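You operate a simulated robot arm through the tools that you are given. There is no shell and no other tool. Be economical: measure what you need, move in short steps, check, and stop when the job is done.

The job below is to be done with a simulated two-armed robot. You get a single attempt, and the scene is never put back.

Task
Take the soap box out of the black holder and fit the tissue box in.
Fine: soap box on the upper rack shelf; the tissue box is in the hair drawer; shut it. Where these are worked on the way, their far stop is far enough and under half their travel is too little: hair drawer.
Where things are to end (x, y in the base frame): teal soap box within 0.06 m of [0.48, 0].

It is judged by the outcome, as a careful person would: the job done as asked, and still so three seconds after it is handed in. It fails if anything else is knocked over, pushed out of place, dropped, spilled or broken.

Robot
Two 7-joint arms with two-finger parallel grippers on one trunk, on a base that drives. Base frame: it is fixed to the floor where the robot stands at the start and does not move with it; the origin is under the middle of the robot, x ahead of it, y to its left, z up. Lengths are in m, angles in degrees, forces in N, time in s.
The left shoulder is at the start at [0.05, 0.161, 1.198], the right one opposite. With the tool pointing down near the work surface each hand reaches from about 0.1 to 0.6 m from the robot's upright axis, wherever it stands, measured 20 degrees to its own side. Places, roughly: cover [0.5, 0.2, 1.2]; hair drawer [0.3, 1.8, 0.7]; upper shelf of the open rack [0.5, 0, 1]; white tissue box [0.25, 1.75, 0.75]. Payload 3.43 kg a hand.
The tool frame of a hand sits at the grasp point between the pads (the TCP): z along the fingers, y along the line on which they close. The tips reach 0.03 m beyond it. Largest opening 0.094 m; finger width 0.028, thickness 0.01; the body of the gripper, 0.05 by 0.096 m, starts 0.055 m behind the TCP.
Orientation is told as [roll, pitch, yaw] about the base's x, y, z axes, in that order, counted from this pose: with the fingers straight down and closing along the base's y, the tool's x points along the base's -x, its y along +y and its z along -z.

Tools
- The arms move only by the tool arm_command. It takes "left_targets", "right_targets" or both (then of equal length, played together; a hand with none holds still); each is a list of rows, each an object (a shift or turn left out is 0, a gripper value left out holds the last) with "fingers": the opening, from 0 (shut) to 1 (fully open); "linear": the shift along the tool's x, y, z in m, a list of three; "rotation": the turn, a rotation vector about the tool's x, y, z in rad, a list of three. In form: [{"fingers": fingers, "linear": [x, y, z], "rotation": [rx, ry, rz]}, ...]. A call has 1 to 10 rows; each row is the pose to reach, as a shift and turn from the pose commanded when the call began, along the tool's axes at that moment. Each row takes 0.2 s and may step no farther than 0.05 m and 8.6 degrees from the row before; otherwise, or with a gripper value out of range, the whole call is refused. A pose out of reach is approached as far as the arm can. The call stops where the force on the tool passes 40 N (or 10 N more than at its start, if that is more) or the arm is blocked; 0.2 s more then pass. The fingers move at their own pace (about 0.045 m/s each) and stop on an object; they squeeze with about 37 N. The grip force told is the motor's: it shows also when the fingers shut on nothing. Time passes only in rows, and 0.2 s behind the last, so rows that repeat a pose let the fingers close. The reply holds the time, the measured pose of the TCP, the force on the tool along the base axes, the opening and the grip force, in the units named above and with some noise, with the torque about the TCP (base axes, N m) and any sound that the robot's microphone picked up, and new pictures: "views" is both (left out), scene, wrist or none (wrist: the cameras of the hands that moved).
- Cameras (640 x 400 px; columns grow to the right, rows downward): "scene" is now at [0.1272, -0.0067, 1.3204]; the picture's right is [-0.10, -1.00, 0.00], its down [-0.58, 0.06, -0.82] and it looks along [0.81, -0.08, -0.58] (base axes); focal length 252 px, centre (320, 200). "left" rides on the left gripper at [0.076, -0.014, -0.102] in its tool frame; the picture's right is [0.18, 0.98, 0.00], its down [-0.75, 0.14, -0.64] and it looks along [-0.63, 0.12, 0.77] (tool axes); focal length 243 px, centre (320, 200). "right" rides on the right gripper at [0.076, 0.014, -0.102] in its tool frame; the picture's right is [-0.18, 0.98, 0.00], its down [-0.75, -0.14, -0.64] and it looks along [-0.63, -0.12, 0.77] (tool axes); focal length 243 px, centre (320, 200). There is no depth. A picture from a camera that has moved, and an enlarged one, comes with that camera's place and axes in the base frame and with its lens.
- slide_trunk(by): slides the trunk up (or, below 0, down) by that many m; the arms and the scene camera ride with it, the base frame stays. It gives what a move gives, with no picture.
- steer(legs): drives the robot by 1 to 6 legs, each [ahead, left, turn to the left] in m, m and degrees, along the robot's own axes; the way and the turn of a leg run together, so that a leg with both is an arc; at most 1.5 m and 180 degrees a leg. The arms and the cameras ride along, it lands a little off, and it stops where it bumps. It gives what a move gives, and a new picture of the scene camera.
- pan_tilt(pan, tilt): turns the head with the scene camera to pan (to the left, within 80 degrees either way) and tilt (down, from -29 to 69), counted from straight ahead of the robot. It gives what a move gives, and a new picture of the scene camera.
- zoom(camera, box): a new picture of the part [left, top, right, bottom] of that camera's present view, enlarged. It takes no simulated time.
- job_done(): hands the job in; it is judged then, once.

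Go step by step. Nothing tells you exact positions but the pictures and the camera data: compare them with the known pose of the tool, close in by small moves and look again before you grip or let go. The budget is 120 turns and 260 pictures, counting those below and the enlarged ones. Unless the task says otherwise, let go and move clear before handing in, and close with one line.

The tools are called after "Call:" as name(argument=value, ...) on one line, values as JSON. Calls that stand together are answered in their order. arm_command: Moves the arms, as the interface text tells. Its arguments: {"type":"object","properties":{"left_targets":{"type":"array","items":{"type":"object","properties":{"fingers":{"type":"number"},"linear":{"type":"array","items":{"type":"number"}},"rotation":{"type":"array","items":{"type":"number"}}}}},"right_targets":{"type":"array","items":{"type":"object","properties":{"fingers":{"type":"number"},"linear":{"type":"array","items":{"type":"number"}},"rotation":{"type":"array","items":{"type":"number"}}}}},"views":{"type":"string","enum":["both","scene","wrist","none"]}},"required":[]} The other tools are called the same way: slide_trunk (by) slides the trunk up or down; steer (legs) drives the base; pan_tilt (pan, tilt) turns the head that bears the scene camera; zoom (camera, box) takes an enlarged picture of a part of a camera's view; job_done () hands the job in.

At the start:

```text
clock: 0.0
left_tool_pos: [0.3621, 0.1912, 1.0001]
left_tool_rot: [0.0, 0.0, 0.1]
left_force: [0.9, -0.7, 0.2]
left_torque: [0.03, 0.02, -0.01]
left_gripper_width: 0.0941
left_grip_force: 0.0
right_tool_pos: [0.3343, -0.0961, 0.9995]
right_tool_rot: [0.0, 0.1, -0.1]
right_force: [0.3, 0.5, -0.1]
right_torque: [-0.01, 0.0, 0.02]
right_gripper_width: 0.0943
right_grip_force: 0.0
trunk travel left (down, up): [-0.225, 0.042]
robot x, y, heading: [0.0005, -0.0017, 0.1]
head pan, tilt: [-5.6, 35.3]
```

scene: 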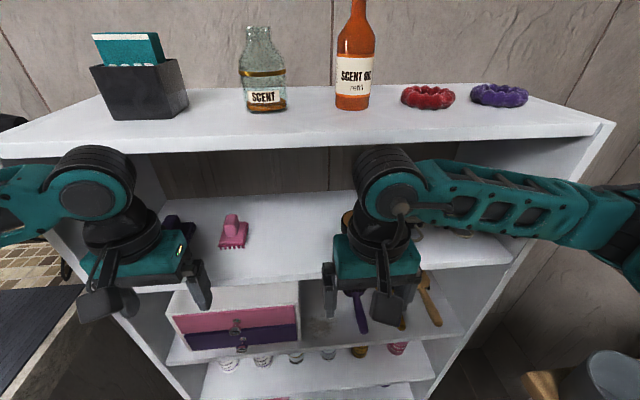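
right: 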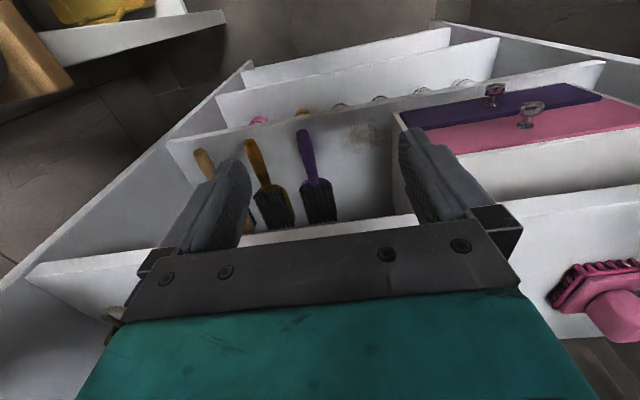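
left: 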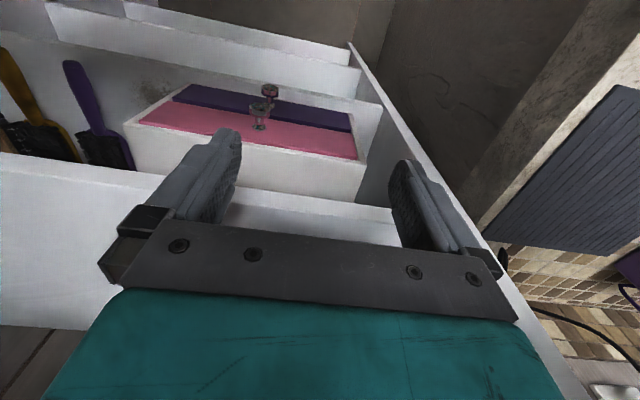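

I see the rack ahead, with the black holder and the teal soap box on its top board at about [0.5, 0.2, 1.2], and the shelf below at z≈1.0. Next I look left for the hair drawer and zoom in on the holder.

Call:
zoom(camera="scene", box=[60, 10, 220, 130])

Call:
pan_tilt(pan=75, tilt=25)

```text
3.33 times, centred on (140, 70) of scene
camera zoom: at [0.1272, -0.0067, 1.3204], right [-0.1, -1.0, 0.0], down [-0.58, 0.06, -0.82], along [0.81, -0.08, -0.58], focal length 842 px, centre (920, 633)
```

zoom: 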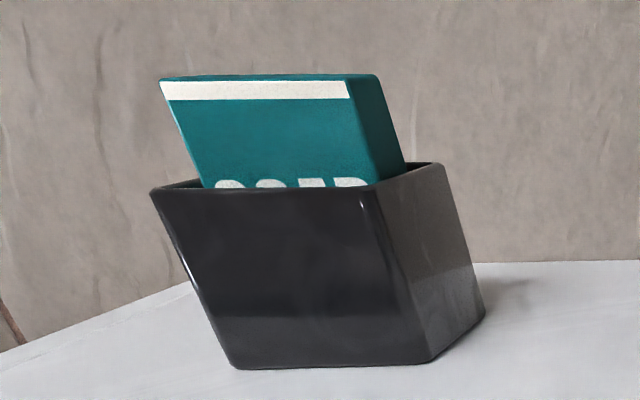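

```text
clock: 1.5
left_tool_pos: [0.3632, 0.193, 1.0002]
left_tool_rot: [0.0, 0.0, 0.1]
left_force: [0.2, 0.5, -0.4]
left_torque: [-0.03, 0.01, -0.01]
left_gripper_width: 0.0942
left_grip_force: 0.1
right_tool_pos: [0.3333, -0.0954, 0.9992]
right_tool_rot: [0.0, -0.1, -0.1]
right_force: [-0.1, 0.4, 0.0]
right_torque: [0.0, 0.0, 0.02]
right_gripper_width: 0.0941
right_grip_force: 0.0
trunk travel left (down, up): [-0.225, 0.042]
robot x, y, heading: [-0.0009, -0.0006, 0.3]
head pan, tilt: [75.0, 25.0]
camera scene: at [0.0636, 0.0908, 1.3366], right [0.97, -0.26, 0.0], down [-0.11, -0.41, -0.91], along [0.24, 0.88, -0.42], focal length 252 px, centre (320, 200)
```

scene: 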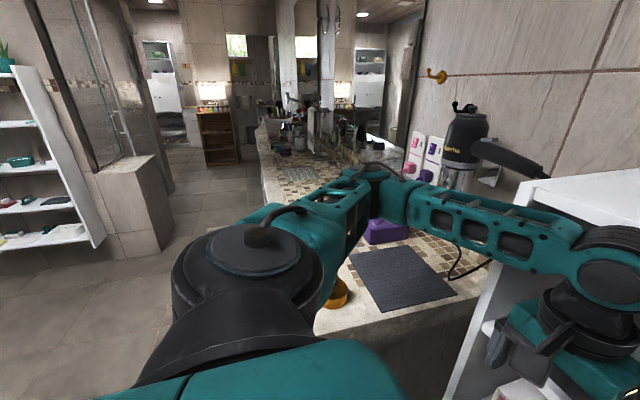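

The vanity counter runs along the same wall to the left, and the drawer must be in its front. First I look squarely at the holder to measure the soap box.

Call:
pan_tilt(pan=20, tilt=15)

Call:
slide_trunk(by=0.04)

Call:
zoom(camera="scene", box=[160, 100, 480, 300])

```text
clock: 2.8
left_tool_pos: [0.3628, 0.191, 0.9997]
left_tool_rot: [-0.1, -0.1, 0.1]
left_force: [-0.2, 0.0, -0.1]
left_torque: [0.0, -0.03, 0.0]
left_gripper_width: 0.094
left_grip_force: 0.0
right_tool_pos: [0.3322, -0.0953, 1.0003]
right_tool_rot: [0.0, -0.1, -0.1]
right_force: [-0.4, 0.2, 0.5]
right_torque: [-0.02, 0.01, -0.01]
right_gripper_width: 0.094
right_grip_force: 0.0
trunk travel left (down, up): [-0.225, 0.042]
robot x, y, heading: [0.0012, 0.0015, 0.2]
head pan, tilt: [20.0, 15.0]
camera scene: at [0.1274, 0.0338, 1.3529], right [0.34, -0.94, 0.0], down [-0.24, -0.09, -0.97], along [0.91, 0.33, -0.26], focal length 252 px, centre (320, 200)
```

scene: 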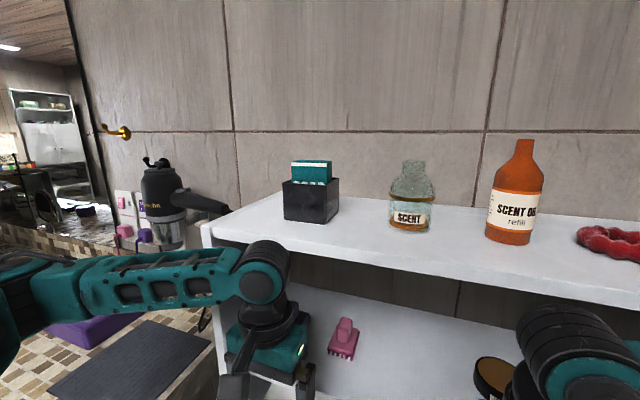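

```text
clock: 3.6
left_tool_pos: [0.3625, 0.1918, 1.0388]
left_tool_rot: [0.0, 0.1, 0.1]
left_force: [0.6, 0.9, -0.5]
left_torque: [0.0, 0.01, 0.01]
left_gripper_width: 0.0942
left_grip_force: 0.1
right_tool_pos: [0.3344, -0.0953, 1.0397]
right_tool_rot: [-0.1, 0.0, -0.1]
right_force: [0.3, -0.3, 0.0]
right_torque: [-0.01, -0.01, -0.01]
right_gripper_width: 0.0938
right_grip_force: 0.0
trunk travel left (down, up): [-0.265, 0.002]
robot x, y, heading: [0.0013, -0.0004, 0.1]
head pan, tilt: [20.0, 15.0]
```

```text
2.00 times, centred on (320, 200) of scene
camera zoom: at [0.1277, 0.0338, 1.3929], right [0.34, -0.94, 0.0], down [-0.24, -0.09, -0.97], along [0.91, 0.33, -0.26], focal length 505 px, centre (320, 200)
```

zoom: 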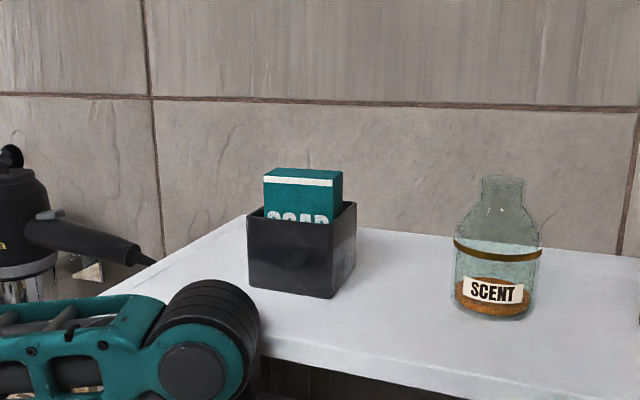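

The holder is about 0.07 m square, centred at about [0.507, 0.185], on a board at z≈1.216. Its rim is at about 1.28 and the soap box top at about 1.307. I will bring the left hand back, up and tilted forward, clear of the rack.

Call:
arm_command(left_targets=[{"linear": [0.03, 0, -0.03], "rotation": [0, 0, 0]}, {"linear": [0.06, 0, -0.07], "rotation": [0, -0.13, 0]}, {"linear": [0.08, 0, -0.11], "rotation": [0, -0.27, 0]}, {"linear": [0.1, 0, -0.15], "rotation": [0, -0.4, 0]}, {"linear": [0.11, 0, -0.19], "rotation": [0, -0.53, 0]}, {"linear": [0.11, 0, -0.23], "rotation": [0, -0.66, 0]}, {"linear": [0.11, 0, -0.26], "rotation": [0, -0.79, 0]}, {"linear": [0.11, 0, -0.29], "rotation": [0, -0.92, 0]}, {"linear": [0.11, 0, -0.31], "rotation": [0, -1.05, 0]}, {"linear": [0.11, 0, -0.31], "rotation": [0, -1.05, 0]}])

```text
clock: 5.8
left_tool_pos: [0.2552, 0.1903, 1.3608]
left_tool_rot: [-0.1, -60.2, 0.2]
left_force: [0.2, 1.2, -0.3]
left_torque: [0.0, 0.01, 0.0]
left_gripper_width: 0.0937
left_grip_force: 0.1
left hand out of reach, approached as far as the arm can: row 3, 4, 5, 6, 7, 8, 9, 10
right_tool_pos: [0.3338, -0.0948, 1.0403]
right_tool_rot: [0.0, 0.0, -0.2]
right_force: [-0.3, 0.3, -0.4]
right_torque: [0.01, -0.01, 0.01]
right_gripper_width: 0.0938
right_grip_force: 0.0
trunk travel left (down, up): [-0.265, 0.002]
robot x, y, heading: [-0.0013, 0.003, 0.1]
head pan, tilt: [20.0, 15.0]
camera scene: at [0.1276, 0.0338, 1.3928], right [0.34, -0.94, 0.0], down [-0.24, -0.09, -0.97], along [0.91, 0.33, -0.26], focal length 252 px, centre (320, 200)
camera left: at [0.1281, 0.1755, 1.3454], right [-0.09, 0.98, -0.16], down [-0.18, 0.14, 0.97], along [0.98, 0.12, 0.17], focal length 243 px, centre (320, 200)
```

scene: 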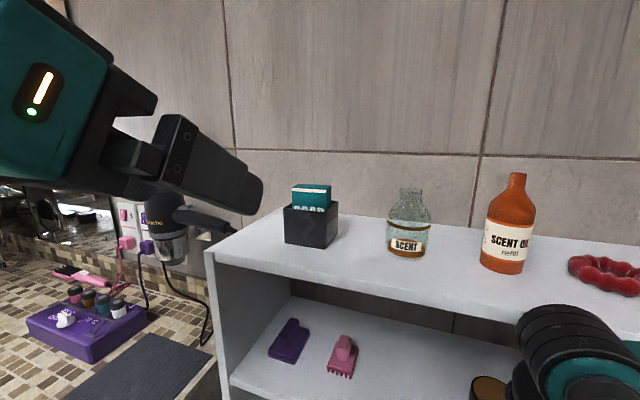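
left: 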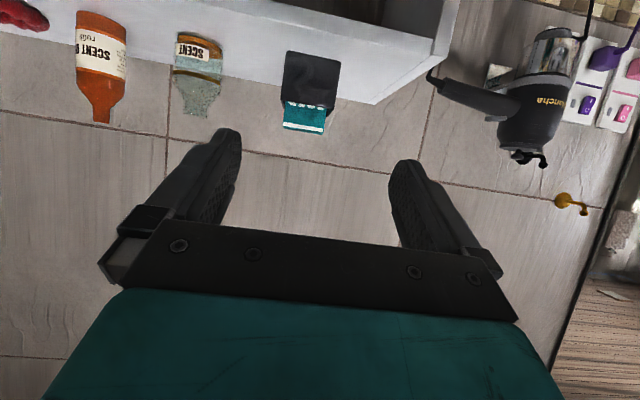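

The left hand is at [0.255, 0.190, 1.361], and its camera puts the soap box at y 0.153–0.210 with its top near 1.31. I will go to a pre-grasp just in front of it, with a flatter tilt.

Call:
arm_command(left_targets=[{"linear": [-0.012, -0.003, 0.04], "rotation": [0, -0.09, 0]}, {"linear": [-0.024, -0.006, 0.08], "rotation": [0, -0.18, 0]}, {"linear": [-0.036, -0.009, 0.12], "rotation": [0, -0.26, 0]}, {"linear": [-0.0413, -0.009, 0.1436], "rotation": [0, -0.26, 0]}, {"linear": [-0.0413, -0.009, 0.1436], "rotation": [0, -0.26, 0]}])

```text
clock: 7.0
left_tool_pos: [0.4022, 0.1811, 1.3278]
left_tool_rot: [0.0, -75.1, 0.2]
left_force: [-0.4, -0.5, -0.6]
left_torque: [-0.01, 0.02, 0.04]
left_gripper_width: 0.0942
left_grip_force: 0.1
left hand out of reach, approached as far as the arm can: row 1, 2, 3, 4, 5
right_tool_pos: [0.3338, -0.0938, 1.0399]
right_tool_rot: [0.1, 0.1, -0.1]
right_force: [0.6, 0.1, 0.9]
right_torque: [0.01, 0.01, 0.01]
right_gripper_width: 0.0938
right_grip_force: 0.1
trunk travel left (down, up): [-0.265, 0.002]
robot x, y, heading: [-0.0015, -0.0004, 0.1]
head pan, tilt: [20.0, 15.0]
camera scene: at [0.1274, 0.0336, 1.3929], right [0.34, -0.94, 0.0], down [-0.24, -0.09, -0.97], along [0.91, 0.33, -0.26], focal length 252 px, centre (320, 200)
camera left: at [0.2845, 0.1666, 1.2808], right [-0.05, 0.98, -0.18], down [-0.43, 0.14, 0.89], along [0.9, 0.12, 0.41], focal length 243 px, centre (320, 200)
```

scene: 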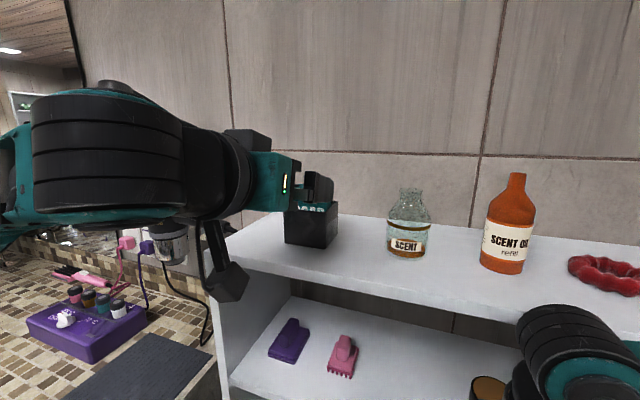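
left: 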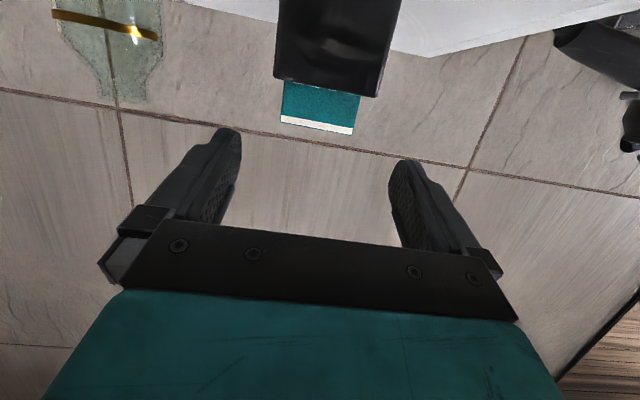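

The alignment is good, with the rim at about 1.284 and the soap top at about 1.311. I move straight in and close on it.

Call:
arm_command(left_targets=[{"linear": [-0.002, -0.001, 0.03]}, {"linear": [-0.002, -0.001, 0.06]}, {"linear": [-0.002, -0.001, 0.088]}, {"linear": [-0.002, -0.001, 0.088]}])

```text
clock: 8.0
left_tool_pos: [0.487, 0.1801, 1.3077]
left_tool_rot: [-0.1, -75.1, 0.2]
left_force: [-0.2, 0.0, 0.5]
left_torque: [-0.02, -0.01, 0.03]
left_gripper_width: 0.0942
left_grip_force: 0.0
right_tool_pos: [0.3328, -0.096, 1.0401]
right_tool_rot: [0.0, 0.0, 0.0]
right_force: [-0.3, -0.9, -0.6]
right_torque: [0.02, 0.04, 0.01]
right_gripper_width: 0.0939
right_grip_force: 0.0
trunk travel left (down, up): [-0.265, 0.002]
robot x, y, heading: [0.0003, -0.0027, -0.0]
head pan, tilt: [20.0, 15.0]
camera scene: at [0.1272, 0.0337, 1.3929], right [0.34, -0.94, 0.0], down [-0.24, -0.09, -0.97], along [0.91, 0.33, -0.26], focal length 252 px, centre (320, 200)
camera left: at [0.3694, 0.1647, 1.2611], right [-0.05, 0.98, -0.18], down [-0.43, 0.14, 0.89], along [0.9, 0.12, 0.41], focal length 243 px, centre (320, 200)
```

scene: 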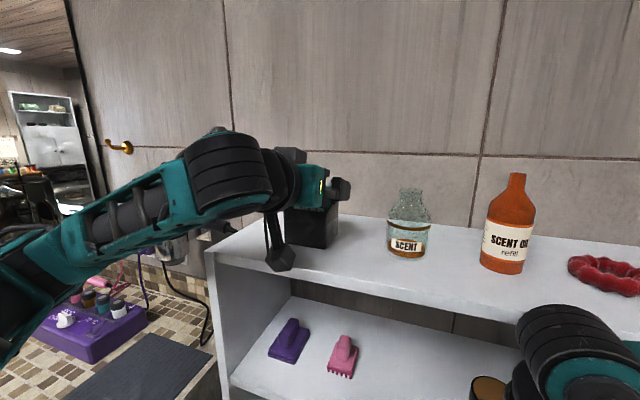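
left: 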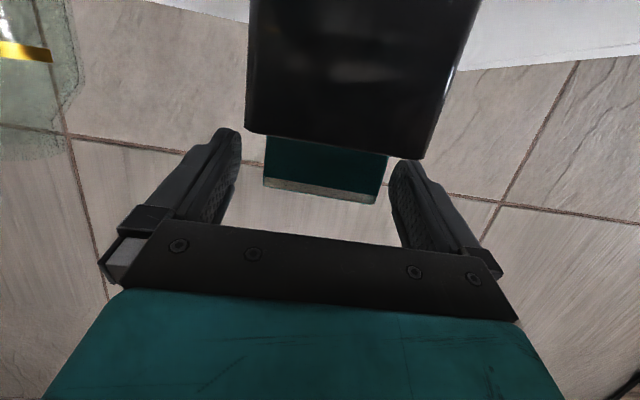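

The soap box is between the fingers. I go 1 cm deeper and close.

Call:
arm_command(left_targets=[{"linear": [-0.0026, 0, 0.0097]}, {"linear": [-0.0026, 0, 0.0097], "fingers": 0.4}, {"linear": [-0.0026, 0, 0.0097], "fingers": 0.4}, {"linear": [-0.0026, 0, 0.0097], "fingers": 0.4}, {"linear": [-0.0026, 0, 0.0097], "fingers": 0.4}, {"linear": [-0.0026, 0, 0.0097], "fingers": 0.4}])

```text
clock: 9.4
left_tool_pos: [0.4988, 0.1798, 1.3089]
left_tool_rot: [-0.2, -75.1, 0.3]
left_force: [0.5, 0.9, 1.1]
left_torque: [0.07, -0.07, 0.04]
left_gripper_width: 0.0627
left_grip_force: 36.5
right_tool_pos: [0.332, -0.0942, 1.0383]
right_tool_rot: [0.0, 0.0, 0.0]
right_force: [0.3, 0.2, -0.2]
right_torque: [-0.02, 0.02, -0.01]
right_gripper_width: 0.0937
right_grip_force: 0.0
trunk travel left (down, up): [-0.265, 0.002]
robot x, y, heading: [-0.0007, 0.0006, 0.2]
head pan, tilt: [20.0, 15.0]
camera scene: at [0.1274, 0.0338, 1.3929], right [0.34, -0.94, 0.0], down [-0.24, -0.09, -0.97], along [0.91, 0.33, -0.26], focal length 252 px, centre (320, 200)
camera left: at [0.38, 0.1645, 1.2614], right [-0.05, 0.98, -0.18], down [-0.43, 0.14, 0.89], along [0.9, 0.12, 0.41], focal length 243 px, centre (320, 200)
```

scene: 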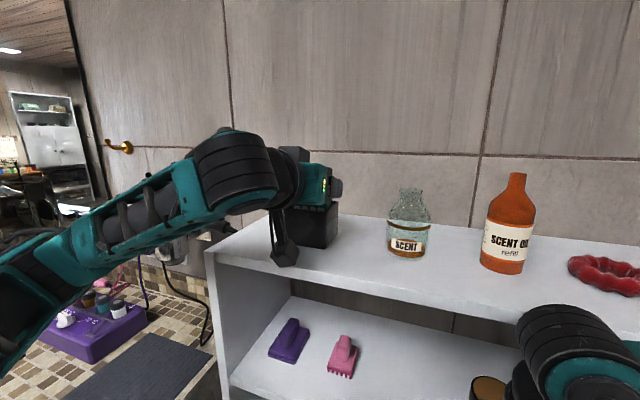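
left: 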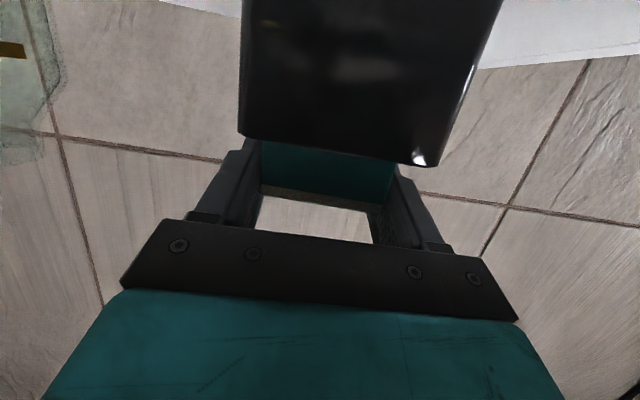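

It is gripped at 0.063 m width. I lift straight up a little and check that the holder stays.

Call:
arm_command(left_targets=[{"linear": [-0.0145, 0, -0.0039]}, {"linear": [-0.029, 0, -0.0078]}, {"linear": [-0.0435, 0, -0.0117]}, {"linear": [-0.0435, 0, -0.0117]}])

```text
clock: 10.4
left_tool_pos: [0.4979, 0.1803, 1.3529]
left_tool_rot: [-0.3, -75.0, 0.3]
left_force: [0.3, 0.7, -1.1]
left_torque: [0.0, -0.01, 0.05]
left_gripper_width: 0.0623
left_grip_force: 37.1
right_tool_pos: [0.3348, -0.0948, 1.0396]
right_tool_rot: [-0.1, -0.1, -0.2]
right_force: [0.6, 0.3, 0.4]
right_torque: [-0.03, 0.02, -0.01]
right_gripper_width: 0.0938
right_grip_force: 0.1
trunk travel left (down, up): [-0.265, 0.002]
robot x, y, heading: [0.0002, -0.002, -0.2]
head pan, tilt: [20.0, 15.0]
camera scene: at [0.1276, 0.0339, 1.3929], right [0.34, -0.94, 0.0], down [-0.24, -0.09, -0.97], along [0.91, 0.33, -0.26], focal length 252 px, centre (320, 200)
camera left: at [0.3796, 0.1657, 1.3058], right [-0.05, 0.98, -0.18], down [-0.43, 0.14, 0.89], along [0.9, 0.12, 0.41], focal length 243 px, centre (320, 200)
```

scene: 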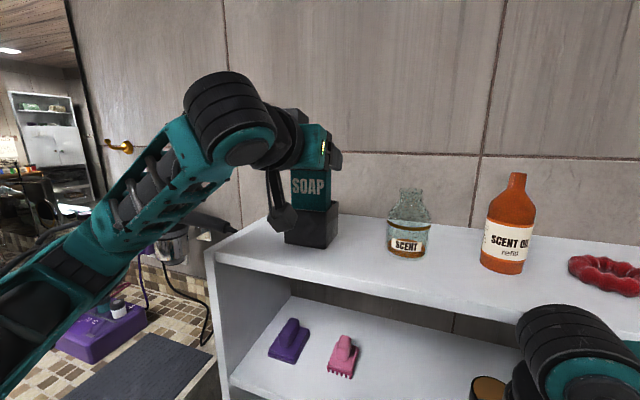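
left: 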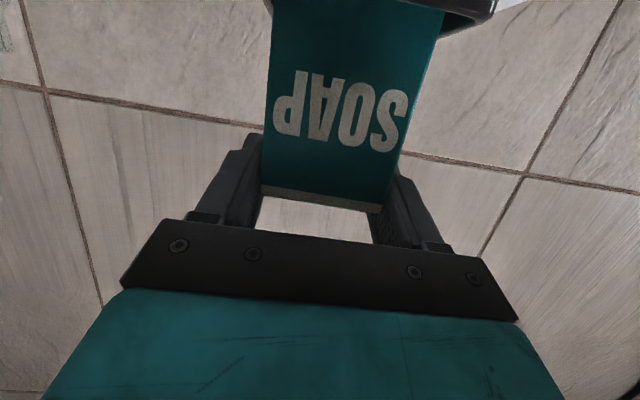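

The soap box lifts cleanly and the holder stays. I lift it clear of the rim and back away, while the right hand moves aside to its right.

Call:
arm_command(left_targets=[{"linear": [-0.029, 0, -0.0078]}, {"linear": [-0.0483, 0, -0.013]}, {"linear": [-0.0503, 0, -0.0225]}, {"linear": [-0.0406, 0, -0.0587]}, {"linear": [-0.0303, 0, -0.0973]}, {"linear": [-0.02, 0, -0.136]}, {"linear": [-0.01, 0, -0.174]}, {"linear": [0.0, 0, -0.2126]}, {"linear": [0.0, 0, -0.2126]}], right_targets=[{"linear": [0, -0.02, 0]}, {"linear": [0.0, -0.04, 0]}, {"linear": [0.01, -0.07, 0]}, {"linear": [0.02, -0.1, 0]}, {"linear": [0.03, -0.13, 0]}, {"linear": [0.04, -0.16, 0]}, {"linear": [0.05, -0.19, 0]}, {"linear": [0.06, -0.2, 0]}, {"linear": [0.06, -0.2, 0]}])

Call:
pan_tilt(pan=5, tilt=40)

```text
clock: 12.4
left_tool_pos: [0.2929, 0.177, 1.4052]
left_tool_rot: [-0.2, -75.0, 0.3]
left_force: [0.3, -0.3, -0.8]
left_torque: [-0.04, -0.04, -0.03]
left_gripper_width: 0.062
left_grip_force: 37.4
right_tool_pos: [0.2761, -0.2948, 1.0386]
right_tool_rot: [0.1, 0.0, 0.1]
right_force: [0.3, -0.6, 0.1]
right_torque: [0.0, 0.0, 0.03]
right_gripper_width: 0.0938
right_grip_force: 0.0
trunk travel left (down, up): [-0.265, 0.002]
robot x, y, heading: [0.0019, -0.0008, -0.1]
head pan, tilt: [20.0, 15.0]
camera scene: at [0.1282, 0.0339, 1.3927], right [0.34, -0.94, 0.0], down [-0.24, -0.09, -0.97], along [0.91, 0.33, -0.26], focal length 252 px, centre (320, 200)
camera right: at [0.1988, -0.2802, 1.1409], right [0.18, 0.98, 0.0], down [0.75, -0.14, 0.64], along [0.63, -0.12, -0.77], focal length 243 px, centre (320, 200)
camera left: at [0.175, 0.163, 1.3591], right [-0.05, 0.98, -0.18], down [-0.43, 0.14, 0.89], along [0.9, 0.12, 0.41], focal length 243 px, centre (320, 200)
```

scene: 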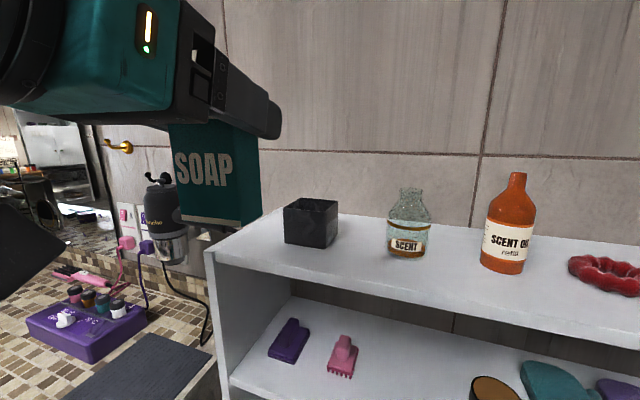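
right: 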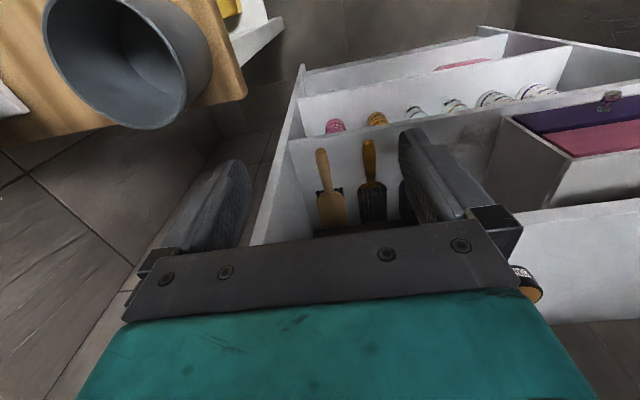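
left: 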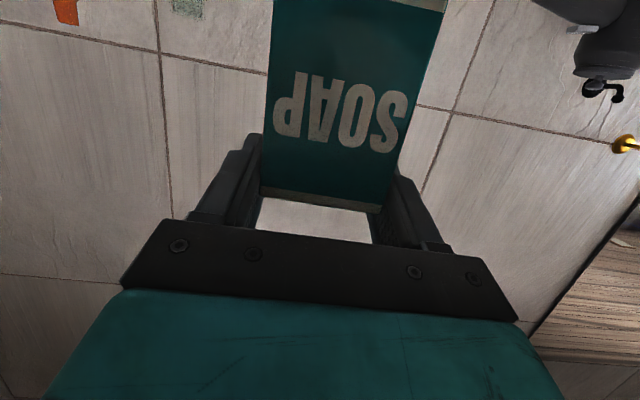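

```text
clock: 13.3
left_tool_pos: [0.2924, 0.1777, 1.406]
left_tool_rot: [-0.2, -75.2, 0.3]
left_force: [0.7, -0.5, -1.2]
left_torque: [0.02, 0.01, -0.01]
left_gripper_width: 0.0621
left_grip_force: 36.5
right_tool_pos: [0.2748, -0.2944, 1.0393]
right_tool_rot: [0.1, 0.1, -0.1]
right_force: [0.5, 0.7, 0.5]
right_torque: [0.0, 0.01, -0.04]
right_gripper_width: 0.094
right_grip_force: 0.0
trunk travel left (down, up): [-0.265, 0.002]
robot x, y, heading: [0.0013, -0.0018, 0.1]
head pan, tilt: [5.0, 40.0]
camera scene: at [0.1244, 0.0093, 1.3534], right [0.09, -1.0, 0.0], down [-0.64, -0.06, -0.77], along [0.76, 0.07, -0.64], focal length 252 px, centre (320, 200)
```

scene: 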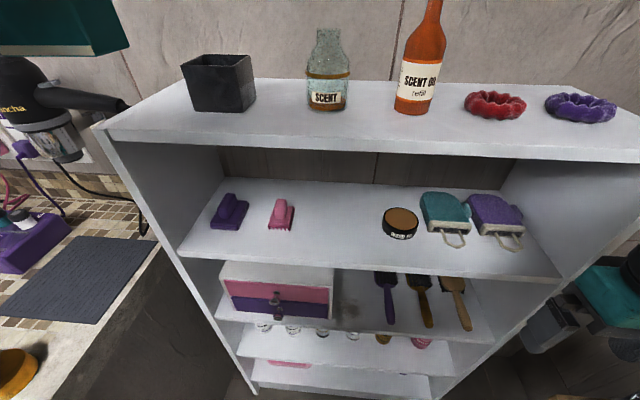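

The shelf is free between the pink brush and the brown jar, its surface near z≈0.97, and the top board's underside is at about 1.19. I will bring the soap box down in front of the rack to y≈0 and z≈1.09.

Call:
arm_command(left_targets=[{"linear": [0.034, -0.02, 0.008]}, {"linear": [0.068, -0.04, 0.016]}, {"linear": [0.102, -0.06, 0.025]}, {"linear": [0.136, -0.08, 0.034]}, {"linear": [0.17, -0.1, 0.043]}, {"linear": [0.204, -0.12, 0.052]}, {"linear": [0.238, -0.14, 0.06]}, {"linear": [0.272, -0.16, 0.07]}, {"linear": [0.306, -0.178, 0.08]}, {"linear": [0.306, -0.178, 0.08]}])

```text
clock: 15.5
left_tool_pos: [0.2957, 0.0033, 1.0946]
left_tool_rot: [-0.5, -74.9, 0.4]
left_force: [1.2, 0.0, -0.3]
left_torque: [0.02, 0.01, -0.03]
left_gripper_width: 0.0618
left_grip_force: 37.3
left hand out of reach, approached as far as the arm can: row 1, 2, 3, 4, 5, 6, 7, 9, 10
right_tool_pos: [0.2756, -0.2937, 1.0383]
right_tool_rot: [-0.1, 0.0, 0.0]
right_force: [-0.2, -0.4, -0.4]
right_torque: [0.0, 0.0, -0.02]
right_gripper_width: 0.0941
right_grip_force: 0.1
trunk travel left (down, up): [-0.265, 0.002]
robot x, y, heading: [0.0028, -0.0043, 0.0]
head pan, tilt: [5.0, 40.0]
camera scene: at [0.1245, 0.0095, 1.3533], right [0.09, -1.0, 0.0], down [-0.64, -0.06, -0.77], along [0.76, 0.07, -0.64], focal length 252 px, centre (320, 200)
camera left: at [0.1778, -0.0112, 1.0469], right [-0.04, 0.98, -0.18], down [-0.42, 0.14, 0.89], along [0.91, 0.12, 0.41], focal length 243 px, centre (320, 200)
```

scene: 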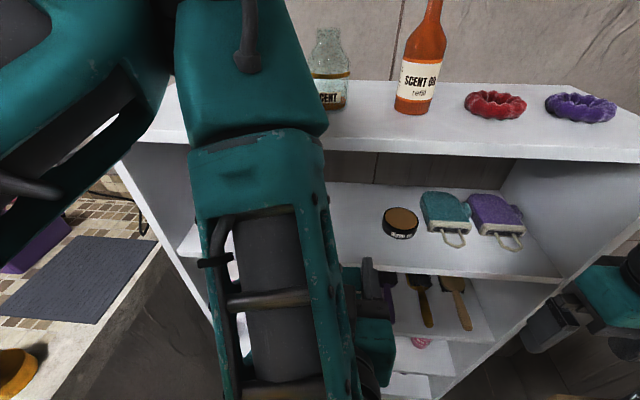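
left: 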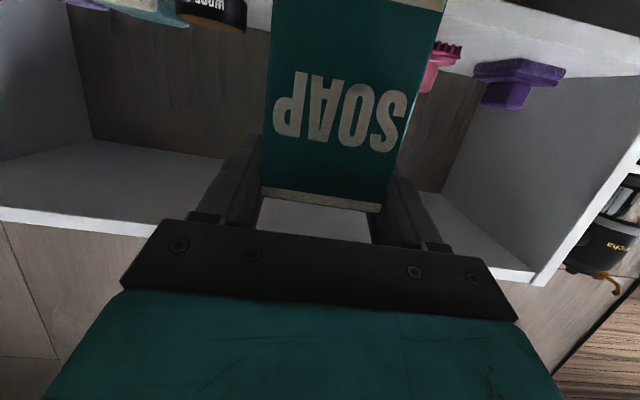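

The soap hangs at y≈0 in front of the shelf opening. I go in partway and check the forearm's clearance to the top board.

Call:
arm_command(left_targets=[{"linear": [-0.0078, 0, 0.029]}, {"linear": [-0.0155, -0.001, 0.058]}, {"linear": [-0.0207, -0.002, 0.0773]}, {"linear": [-0.0207, -0.002, 0.0773]}])

Call:
pan_tilt(pan=-15, tilt=35)

```text
clock: 16.5
left_tool_pos: [0.3774, -0.0007, 1.0933]
left_tool_rot: [-0.1, -75.1, 0.3]
left_force: [0.2, 0.0, -1.1]
left_torque: [0.0, 0.0, 0.02]
left_gripper_width: 0.0614
left_grip_force: 37.3
right_tool_pos: [0.275, -0.2943, 1.0395]
right_tool_rot: [0.1, 0.0, -0.1]
right_force: [-0.3, -0.4, 0.4]
right_torque: [0.0, -0.02, 0.0]
right_gripper_width: 0.0939
right_grip_force: 0.1
trunk travel left (down, up): [-0.265, 0.002]
robot x, y, heading: [-0.0013, -0.0022, -0.0]
head pan, tilt: [5.0, 40.0]
camera scene: at [0.1243, 0.009, 1.3533], right [0.09, -1.0, 0.0], down [-0.64, -0.06, -0.77], along [0.76, 0.07, -0.64], focal length 252 px, centre (320, 200)
camera left: at [0.2592, -0.0147, 1.0461], right [-0.05, 0.98, -0.18], down [-0.43, 0.14, 0.89], along [0.9, 0.12, 0.41], focal length 243 px, centre (320, 200)
```

scene: 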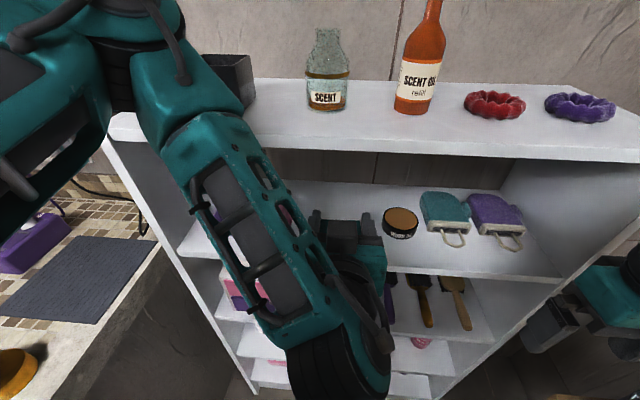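
left: 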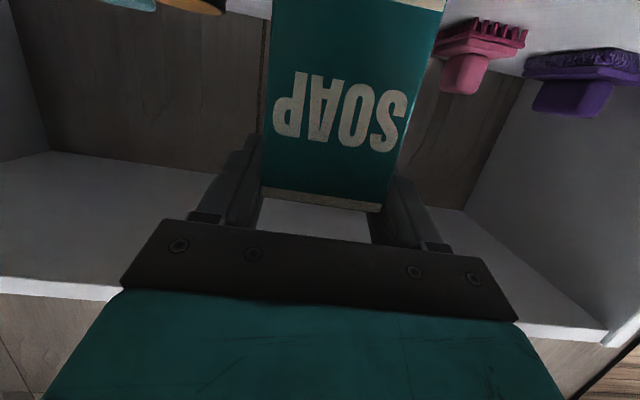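

```text
clock: 17.3
left_tool_pos: [0.3771, -0.0006, 1.0928]
left_tool_rot: [-0.2, -75.1, 0.3]
left_force: [-0.2, 0.3, -1.4]
left_torque: [0.02, -0.04, 0.02]
left_gripper_width: 0.0617
left_grip_force: 36.9
right_tool_pos: [0.2751, -0.2947, 1.0397]
right_tool_rot: [0.0, 0.0, -0.1]
right_force: [-0.3, 0.0, -0.5]
right_torque: [0.04, 0.0, 0.0]
right_gripper_width: 0.0944
right_grip_force: 0.1
trunk travel left (down, up): [-0.265, 0.002]
robot x, y, heading: [-0.0023, 0.0004, -0.0]
head pan, tilt: [-15.0, 35.0]
camera scene: at [0.1249, -0.0209, 1.3608], right [-0.26, -0.97, 0.0], down [-0.55, 0.15, -0.82], along [0.79, -0.21, -0.57], focal length 252 px, centre (320, 200)
```

scene: 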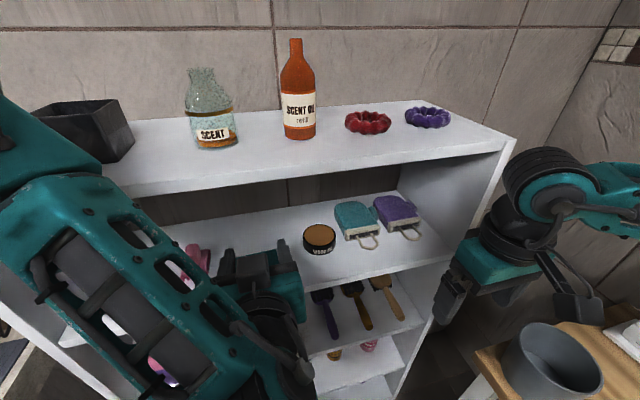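

I keep going in by a small step and watch the elbow from a left-panned view.

Call:
arm_command(left_targets=[{"linear": [-0.0065, 0, 0.024]}, {"linear": [-0.0116, 0.0, 0.0435]}, {"linear": [-0.0116, 0.0, 0.0435]}], views="none")

Call:
pan_tilt(pan=25, tilt=30)

```text
clock: 18.1
left_tool_pos: [0.4239, -0.0002, 1.0933]
left_tool_rot: [0.0, -75.2, 0.3]
left_force: [0.0, -0.1, -1.4]
left_torque: [0.0, -0.02, -0.01]
left_gripper_width: 0.0616
left_grip_force: 37.1
right_tool_pos: [0.2753, -0.2946, 1.0395]
right_tool_rot: [0.1, 0.1, -0.2]
right_force: [0.3, -0.1, 0.9]
right_torque: [0.01, 0.02, 0.0]
right_gripper_width: 0.094
right_grip_force: 0.1
trunk travel left (down, up): [-0.265, 0.002]
robot x, y, heading: [-0.0004, 0.0031, 0.0]
head pan, tilt: [-15.0, 35.0]
```

```text
clock: 19.2
left_tool_pos: [0.4235, 0.0002, 1.0943]
left_tool_rot: [-0.1, -75.1, 0.3]
left_force: [0.2, -0.6, -0.5]
left_torque: [-0.02, 0.04, 0.0]
left_gripper_width: 0.0616
left_grip_force: 36.5
right_tool_pos: [0.276, -0.2945, 1.0384]
right_tool_rot: [0.0, -0.1, -0.2]
right_force: [0.3, -0.2, 0.4]
right_torque: [-0.01, -0.03, 0.01]
right_gripper_width: 0.094
right_grip_force: 0.0
trunk travel left (down, up): [-0.265, 0.002]
robot x, y, heading: [-0.001, 0.0003, 0.0]
head pan, tilt: [25.0, 30.0]
camera scene: at [0.1218, 0.0399, 1.3686], right [0.42, -0.91, 0.0], down [-0.45, -0.21, -0.87], along [0.79, 0.37, -0.5], focal length 252 px, centre (320, 200)
```

scene: 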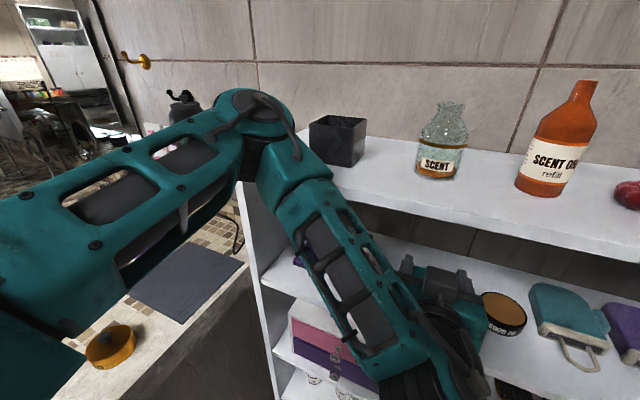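

The elbow pokes forward over the top board near the holder because the arm is folded. I will drive the base back 0.2 m, which pulls the hand straight out, and then go in with a longer arm.

Call:
steer(legs=[[-0.22, 0, 0]])

Call:
arm_command(left_targets=[{"linear": [-0.0104, 0, 0.0386]}, {"linear": [-0.0207, 0, 0.0773]}, {"linear": [-0.031, 0, 0.116]}, {"linear": [-0.0388, 0.0, 0.145]}, {"linear": [-0.0388, 0.0, 0.145]}])

```text
clock: 20.9
left_tool_pos: [0.2038, -0.0003, 1.094]
left_tool_rot: [-0.2, -75.1, 0.1]
left_force: [0.3, -0.1, -0.5]
left_torque: [0.0, 0.0, 0.05]
left_gripper_width: 0.0615
left_grip_force: 37.4
right_tool_pos: [0.0546, -0.2939, 1.0399]
right_tool_rot: [0.1, 0.0, -0.3]
right_force: [-0.2, 0.4, -0.1]
right_torque: [-0.02, -0.02, -0.03]
right_gripper_width: 0.0937
right_grip_force: 0.1
trunk travel left (down, up): [-0.265, 0.002]
robot x, y, heading: [-0.2234, -0.0005, -0.2]
head pan, tilt: [25.0, 30.0]
camera scene: at [-0.098, 0.04, 1.3688], right [0.42, -0.91, 0.0], down [-0.45, -0.21, -0.87], along [0.79, 0.36, -0.5], focal length 252 px, centre (320, 200)
```

scene: 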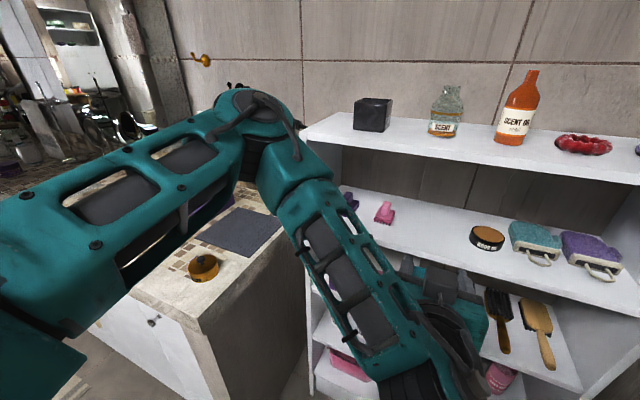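

```text
clock: 22.1
left_tool_pos: [0.3536, 0.0009, 1.0946]
left_tool_rot: [-0.1, -75.1, 0.0]
left_force: [0.0, -0.8, -1.3]
left_torque: [-0.01, 0.0, -0.01]
left_gripper_width: 0.0615
left_grip_force: 36.9
right_tool_pos: [0.0553, -0.295, 1.0394]
right_tool_rot: [0.0, -0.1, -0.3]
right_force: [-0.3, -0.3, 1.2]
right_torque: [0.01, 0.01, 0.02]
right_gripper_width: 0.0941
right_grip_force: 0.0
trunk travel left (down, up): [-0.265, 0.002]
robot x, y, heading: [-0.2165, 0.0047, -0.6]
head pan, tilt: [25.0, 30.0]
camera scene: at [-0.0973, 0.0401, 1.3687], right [0.42, -0.91, 0.0], down [-0.45, -0.21, -0.87], along [0.79, 0.36, -0.5], focal length 252 px, centre (320, 200)
camera left: at [0.235, -0.0142, 1.0471], right [-0.05, 0.98, -0.18], down [-0.43, 0.14, 0.89], along [0.9, 0.12, 0.41], focal length 243 px, centre (320, 200)
```

scene: 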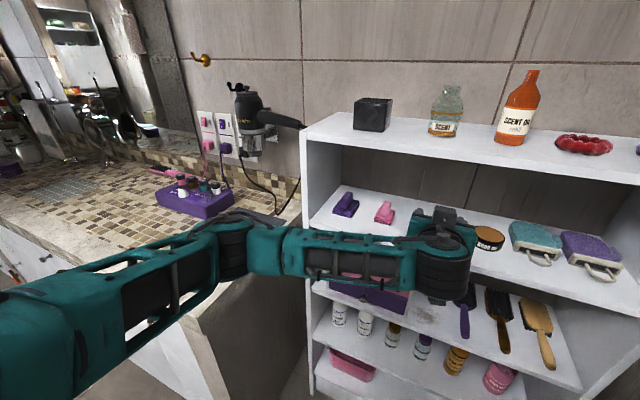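
left: 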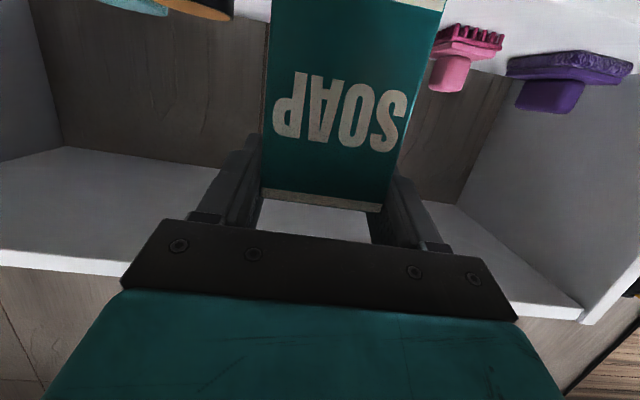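

Now the arm is stretched and low, clear of the top board. I go in to x≈0.47.

Call:
arm_command(left_targets=[{"linear": [-0.0104, 0, 0.0386]}, {"linear": [-0.0207, 0, 0.0773]}, {"linear": [-0.03, -0.001, 0.112]}, {"linear": [-0.03, -0.001, 0.112]}])

Call:
zoom(camera="scene", box=[300, 150, 540, 300])

```text
clock: 23.1
left_tool_pos: [0.469, 0.0007, 1.0925]
left_tool_rot: [-0.3, -75.0, 0.0]
left_force: [-0.4, 0.0, -0.6]
left_torque: [0.01, 0.01, -0.01]
left_gripper_width: 0.0615
left_grip_force: 36.8
right_tool_pos: [0.055, -0.2944, 1.039]
right_tool_rot: [0.0, 0.0, -0.2]
right_force: [0.3, -0.1, -0.3]
right_torque: [0.03, 0.0, 0.0]
right_gripper_width: 0.094
right_grip_force: 0.1
trunk travel left (down, up): [-0.265, 0.002]
robot x, y, heading: [-0.2191, 0.0019, -0.2]
head pan, tilt: [25.0, 30.0]
camera scene: at [-0.0974, 0.0401, 1.3687], right [0.42, -0.91, 0.0], down [-0.45, -0.21, -0.87], along [0.79, 0.36, -0.5], focal length 252 px, centre (320, 200)
camera left: at [0.3513, -0.0144, 1.0458], right [-0.05, 0.98, -0.18], down [-0.43, 0.14, 0.89], along [0.9, 0.12, 0.41], focal length 243 px, centre (320, 200)
```

scene: 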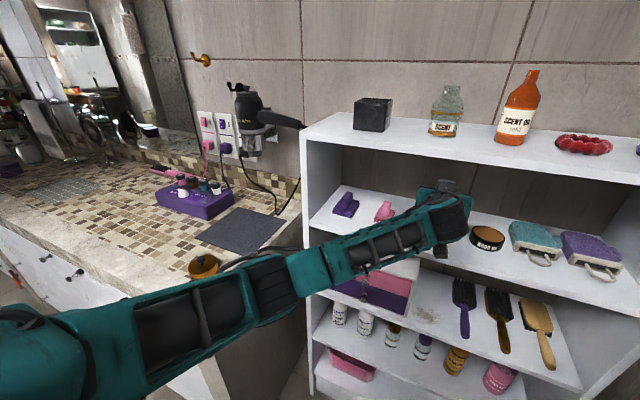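
left: 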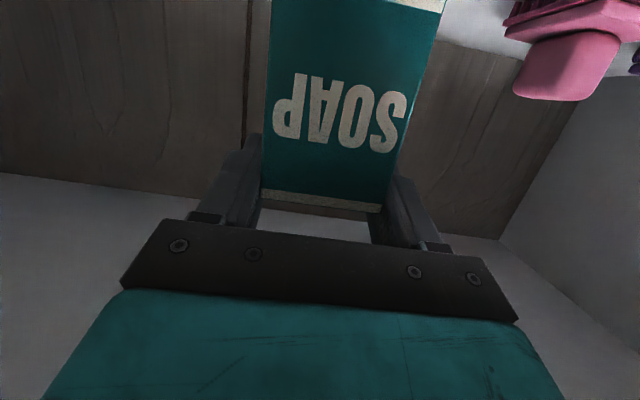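

```text
2.67 times, centred on (420, 225) of scene
camera zoom: at [-0.0974, 0.0401, 1.3687], right [0.42, -0.91, 0.0], down [-0.45, -0.21, -0.87], along [0.79, 0.36, -0.5], focal length 673 px, centre (53, 133)
```

zoom: 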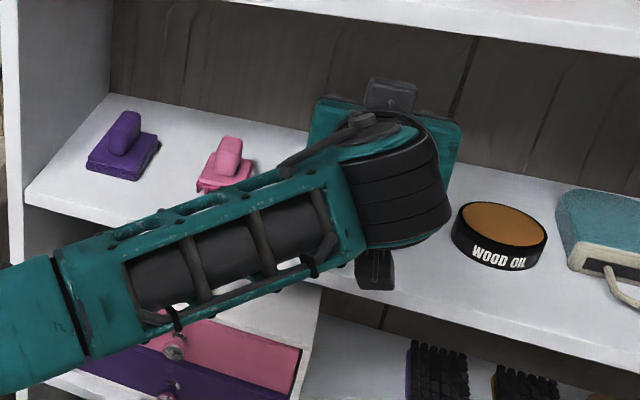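

Now I lower it slowly until the box rests on the shelf.

Call:
arm_command(left_targets=[{"linear": [0.0097, 0, 0.0026]}, {"linear": [0.0193, 0, 0.0052]}, {"linear": [0.0242, 0, 0.0065]}, {"linear": [0.029, 0, 0.0078]}, {"linear": [0.0338, 0, 0.0091]}, {"linear": [0.0338, 0, 0.0091]}], views="wrist")

```text
clock: 24.5
left_tool_pos: [0.4697, -0.0005, 1.0631]
left_tool_rot: [-0.1, -75.5, 0.0]
left_force: [1.9, 0.0, 13.0]
left_torque: [0.44, 0.07, -0.06]
left_gripper_width: 0.0615
left_grip_force: 37.3
right_tool_pos: [0.0545, -0.2938, 1.0401]
right_tool_rot: [-0.1, 0.0, -0.1]
right_force: [0.6, 0.1, 0.5]
right_torque: [-0.02, 0.01, 0.01]
right_gripper_width: 0.0938
right_grip_force: 0.0
trunk travel left (down, up): [-0.265, 0.002]
robot x, y, heading: [-0.2193, -0.0, -0.0]
head pan, tilt: [25.0, 30.0]
camera left: at [0.3516, -0.0157, 1.0147], right [-0.04, 0.98, -0.18], down [-0.43, 0.14, 0.89], along [0.9, 0.12, 0.42], focal length 243 px, centre (320, 200)
```

left: 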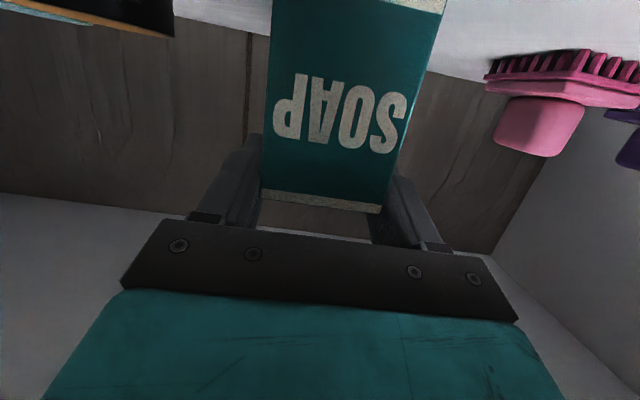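

It is resting on the shelf with 13 N. I ease off a little, open and draw straight back.

Call:
arm_command(left_targets=[{"linear": [-0.003, 0, -0.0008]}, {"linear": [-0.003, 0, -0.0008], "fingers": 0.78}, {"linear": [-0.003, 0, -0.0008], "fingers": 0.85}, {"linear": [-0.003, 0, -0.0008], "fingers": 0.85}], views="wrist")

Call:
arm_command(left_targets=[{"linear": [0.0078, 0, -0.029]}, {"linear": [0.0181, 0, -0.0676]}, {"linear": [0.0285, 0, -0.1063]}, {"linear": [0.0389, 0, -0.145]}, {"linear": [0.0492, 0, -0.1836]}])

```text
clock: 25.5
left_tool_pos: [0.4699, -0.0017, 1.0616]
left_tool_rot: [-0.2, -74.9, 0.1]
left_force: [0.5, -0.4, 0.2]
left_torque: [0.03, 0.02, -0.02]
left_gripper_width: 0.0798
left_grip_force: 0.0
right_tool_pos: [0.0551, -0.2946, 1.0401]
right_tool_rot: [0.0, 0.1, -0.2]
right_force: [0.4, -0.2, 0.5]
right_torque: [-0.01, 0.04, -0.01]
right_gripper_width: 0.094
right_grip_force: 0.1
trunk travel left (down, up): [-0.265, 0.002]
robot x, y, heading: [-0.2158, -0.0006, -0.5]
head pan, tilt: [25.0, 30.0]
camera left: at [0.3515, -0.0157, 1.0146], right [-0.05, 0.98, -0.18], down [-0.43, 0.14, 0.89], along [0.9, 0.12, 0.41], focal length 243 px, centre (320, 200)
```

left: 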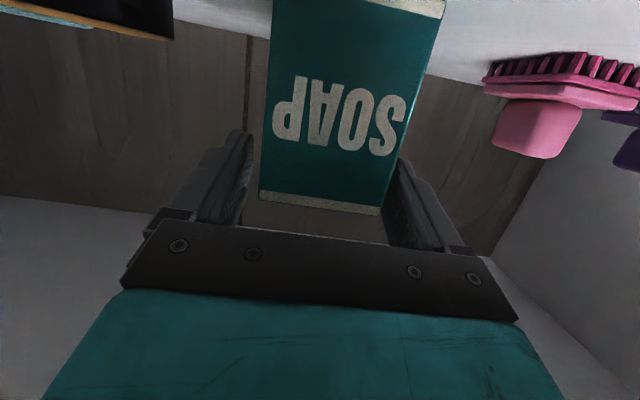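

```text
clock: 26.8
left_tool_pos: [0.3113, 0.016, 1.1417]
left_tool_rot: [39.0, -85.4, -37.5]
left_force: [0.5, -0.7, 0.2]
left_torque: [0.01, 0.03, 0.01]
left_gripper_width: 0.0799
left_grip_force: 0.0
right_tool_pos: [0.055, -0.2948, 1.0402]
right_tool_rot: [-0.1, 0.0, -0.3]
right_force: [-0.5, 1.1, 0.4]
right_torque: [0.04, 0.03, -0.03]
right_gripper_width: 0.0939
right_grip_force: 0.1
trunk travel left (down, up): [-0.265, 0.002]
robot x, y, heading: [-0.2207, 0.001, -0.3]
head pan, tilt: [25.0, 30.0]
stopped in row 5 (left hand): the arm was blocked; the commanded pose is now the measured one
camera scene: at [-0.0969, 0.0401, 1.3686], right [0.42, -0.91, 0.0], down [-0.45, -0.21, -0.87], along [0.79, 0.36, -0.5], focal length 252 px, centre (320, 200)
camera left: at [0.2047, 0.0022, 1.0712], right [-0.04, 0.99, -0.14], down [-0.6, 0.09, 0.8], along [0.8, 0.11, 0.59], focal length 243 px, centre (320, 200)
```

scene: 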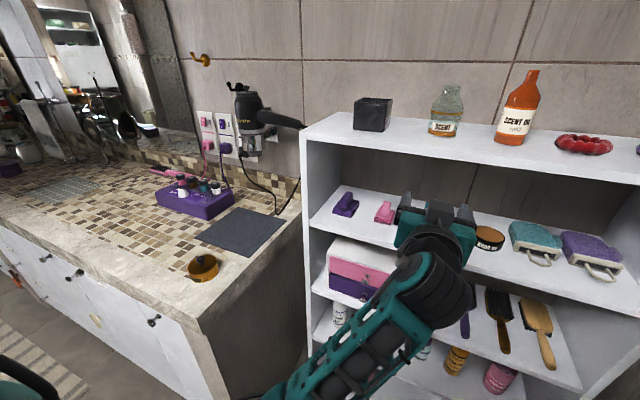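
left: 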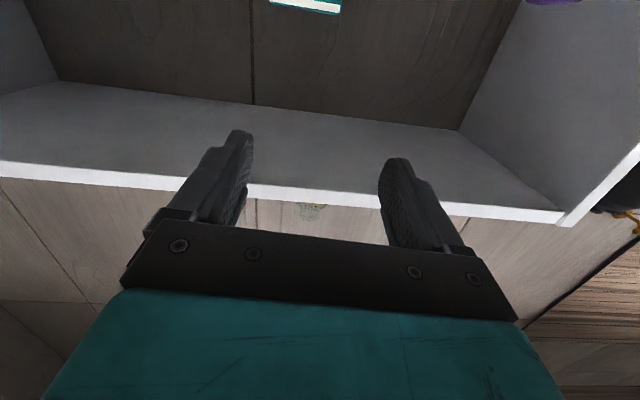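

The soap box stands upright on the shelf and the hand is clear, though the elbow flipped during the retreat. I back away and look at the vanity front on the left.

Call:
steer(legs=[[-0.4, 0, 0]])

Call:
pan_tilt(pan=60, tilt=25)

```text
clock: 29.3
left_tool_pos: [-0.0897, 0.016, 1.1407]
left_tool_rot: [38.9, -85.4, -37.3]
left_force: [0.1, 0.6, 0.7]
left_torque: [0.04, -0.01, 0.03]
left_gripper_width: 0.0799
left_grip_force: 0.0
right_tool_pos: [-0.3433, -0.2942, 1.0404]
right_tool_rot: [0.0, 0.0, -0.2]
right_force: [0.7, -0.5, 0.2]
right_torque: [0.03, 0.02, -0.01]
right_gripper_width: 0.0939
right_grip_force: 0.1
trunk travel left (down, up): [-0.265, 0.002]
robot x, y, heading: [-0.6209, 0.0063, 0.1]
head pan, tilt: [25.0, 30.0]
camera scene: at [-0.497, 0.0411, 1.3687], right [0.42, -0.91, 0.0], down [-0.45, -0.21, -0.87], along [0.79, 0.36, -0.5], focal length 252 px, centre (320, 200)
```

scene: 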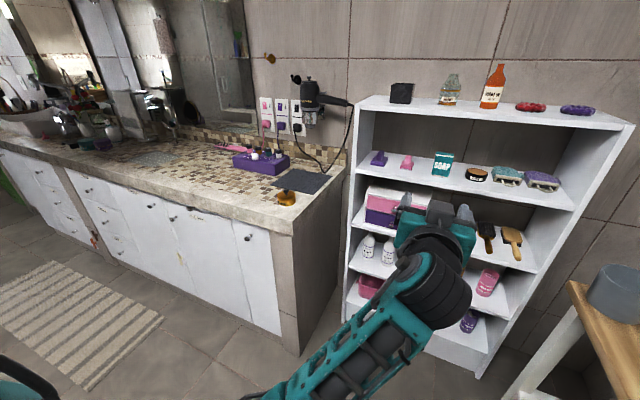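

```text
clock: 30.3
left_tool_pos: [-0.0888, 0.0176, 1.1401]
left_tool_rot: [39.5, -85.3, -37.8]
left_force: [0.3, 0.0, 0.2]
left_torque: [0.03, 0.01, -0.02]
left_gripper_width: 0.0799
left_grip_force: 0.0
right_tool_pos: [-0.345, -0.2941, 1.0401]
right_tool_rot: [0.0, 0.0, -0.2]
right_force: [0.0, 0.7, 0.7]
right_torque: [-0.02, 0.0, -0.01]
right_gripper_width: 0.0941
right_grip_force: 0.0
trunk travel left (down, up): [-0.265, 0.002]
robot x, y, heading: [-0.6179, 0.0044, 0.1]
head pan, tilt: [60.0, 25.0]
camera scene: at [-0.5323, 0.0827, 1.3766], right [0.86, -0.5, 0.0], down [-0.21, -0.37, -0.91], along [0.46, 0.78, -0.42], focal length 252 px, centre (320, 200)
```

scene: 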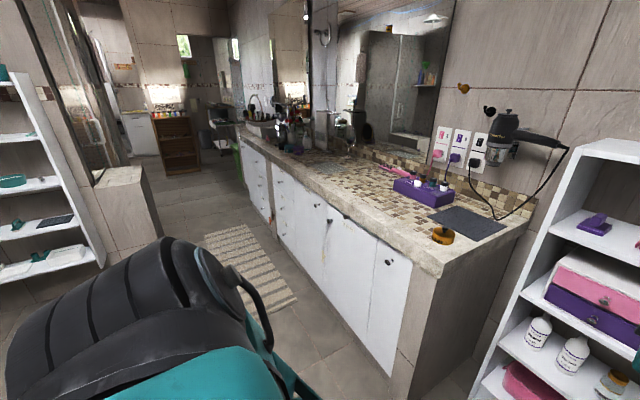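

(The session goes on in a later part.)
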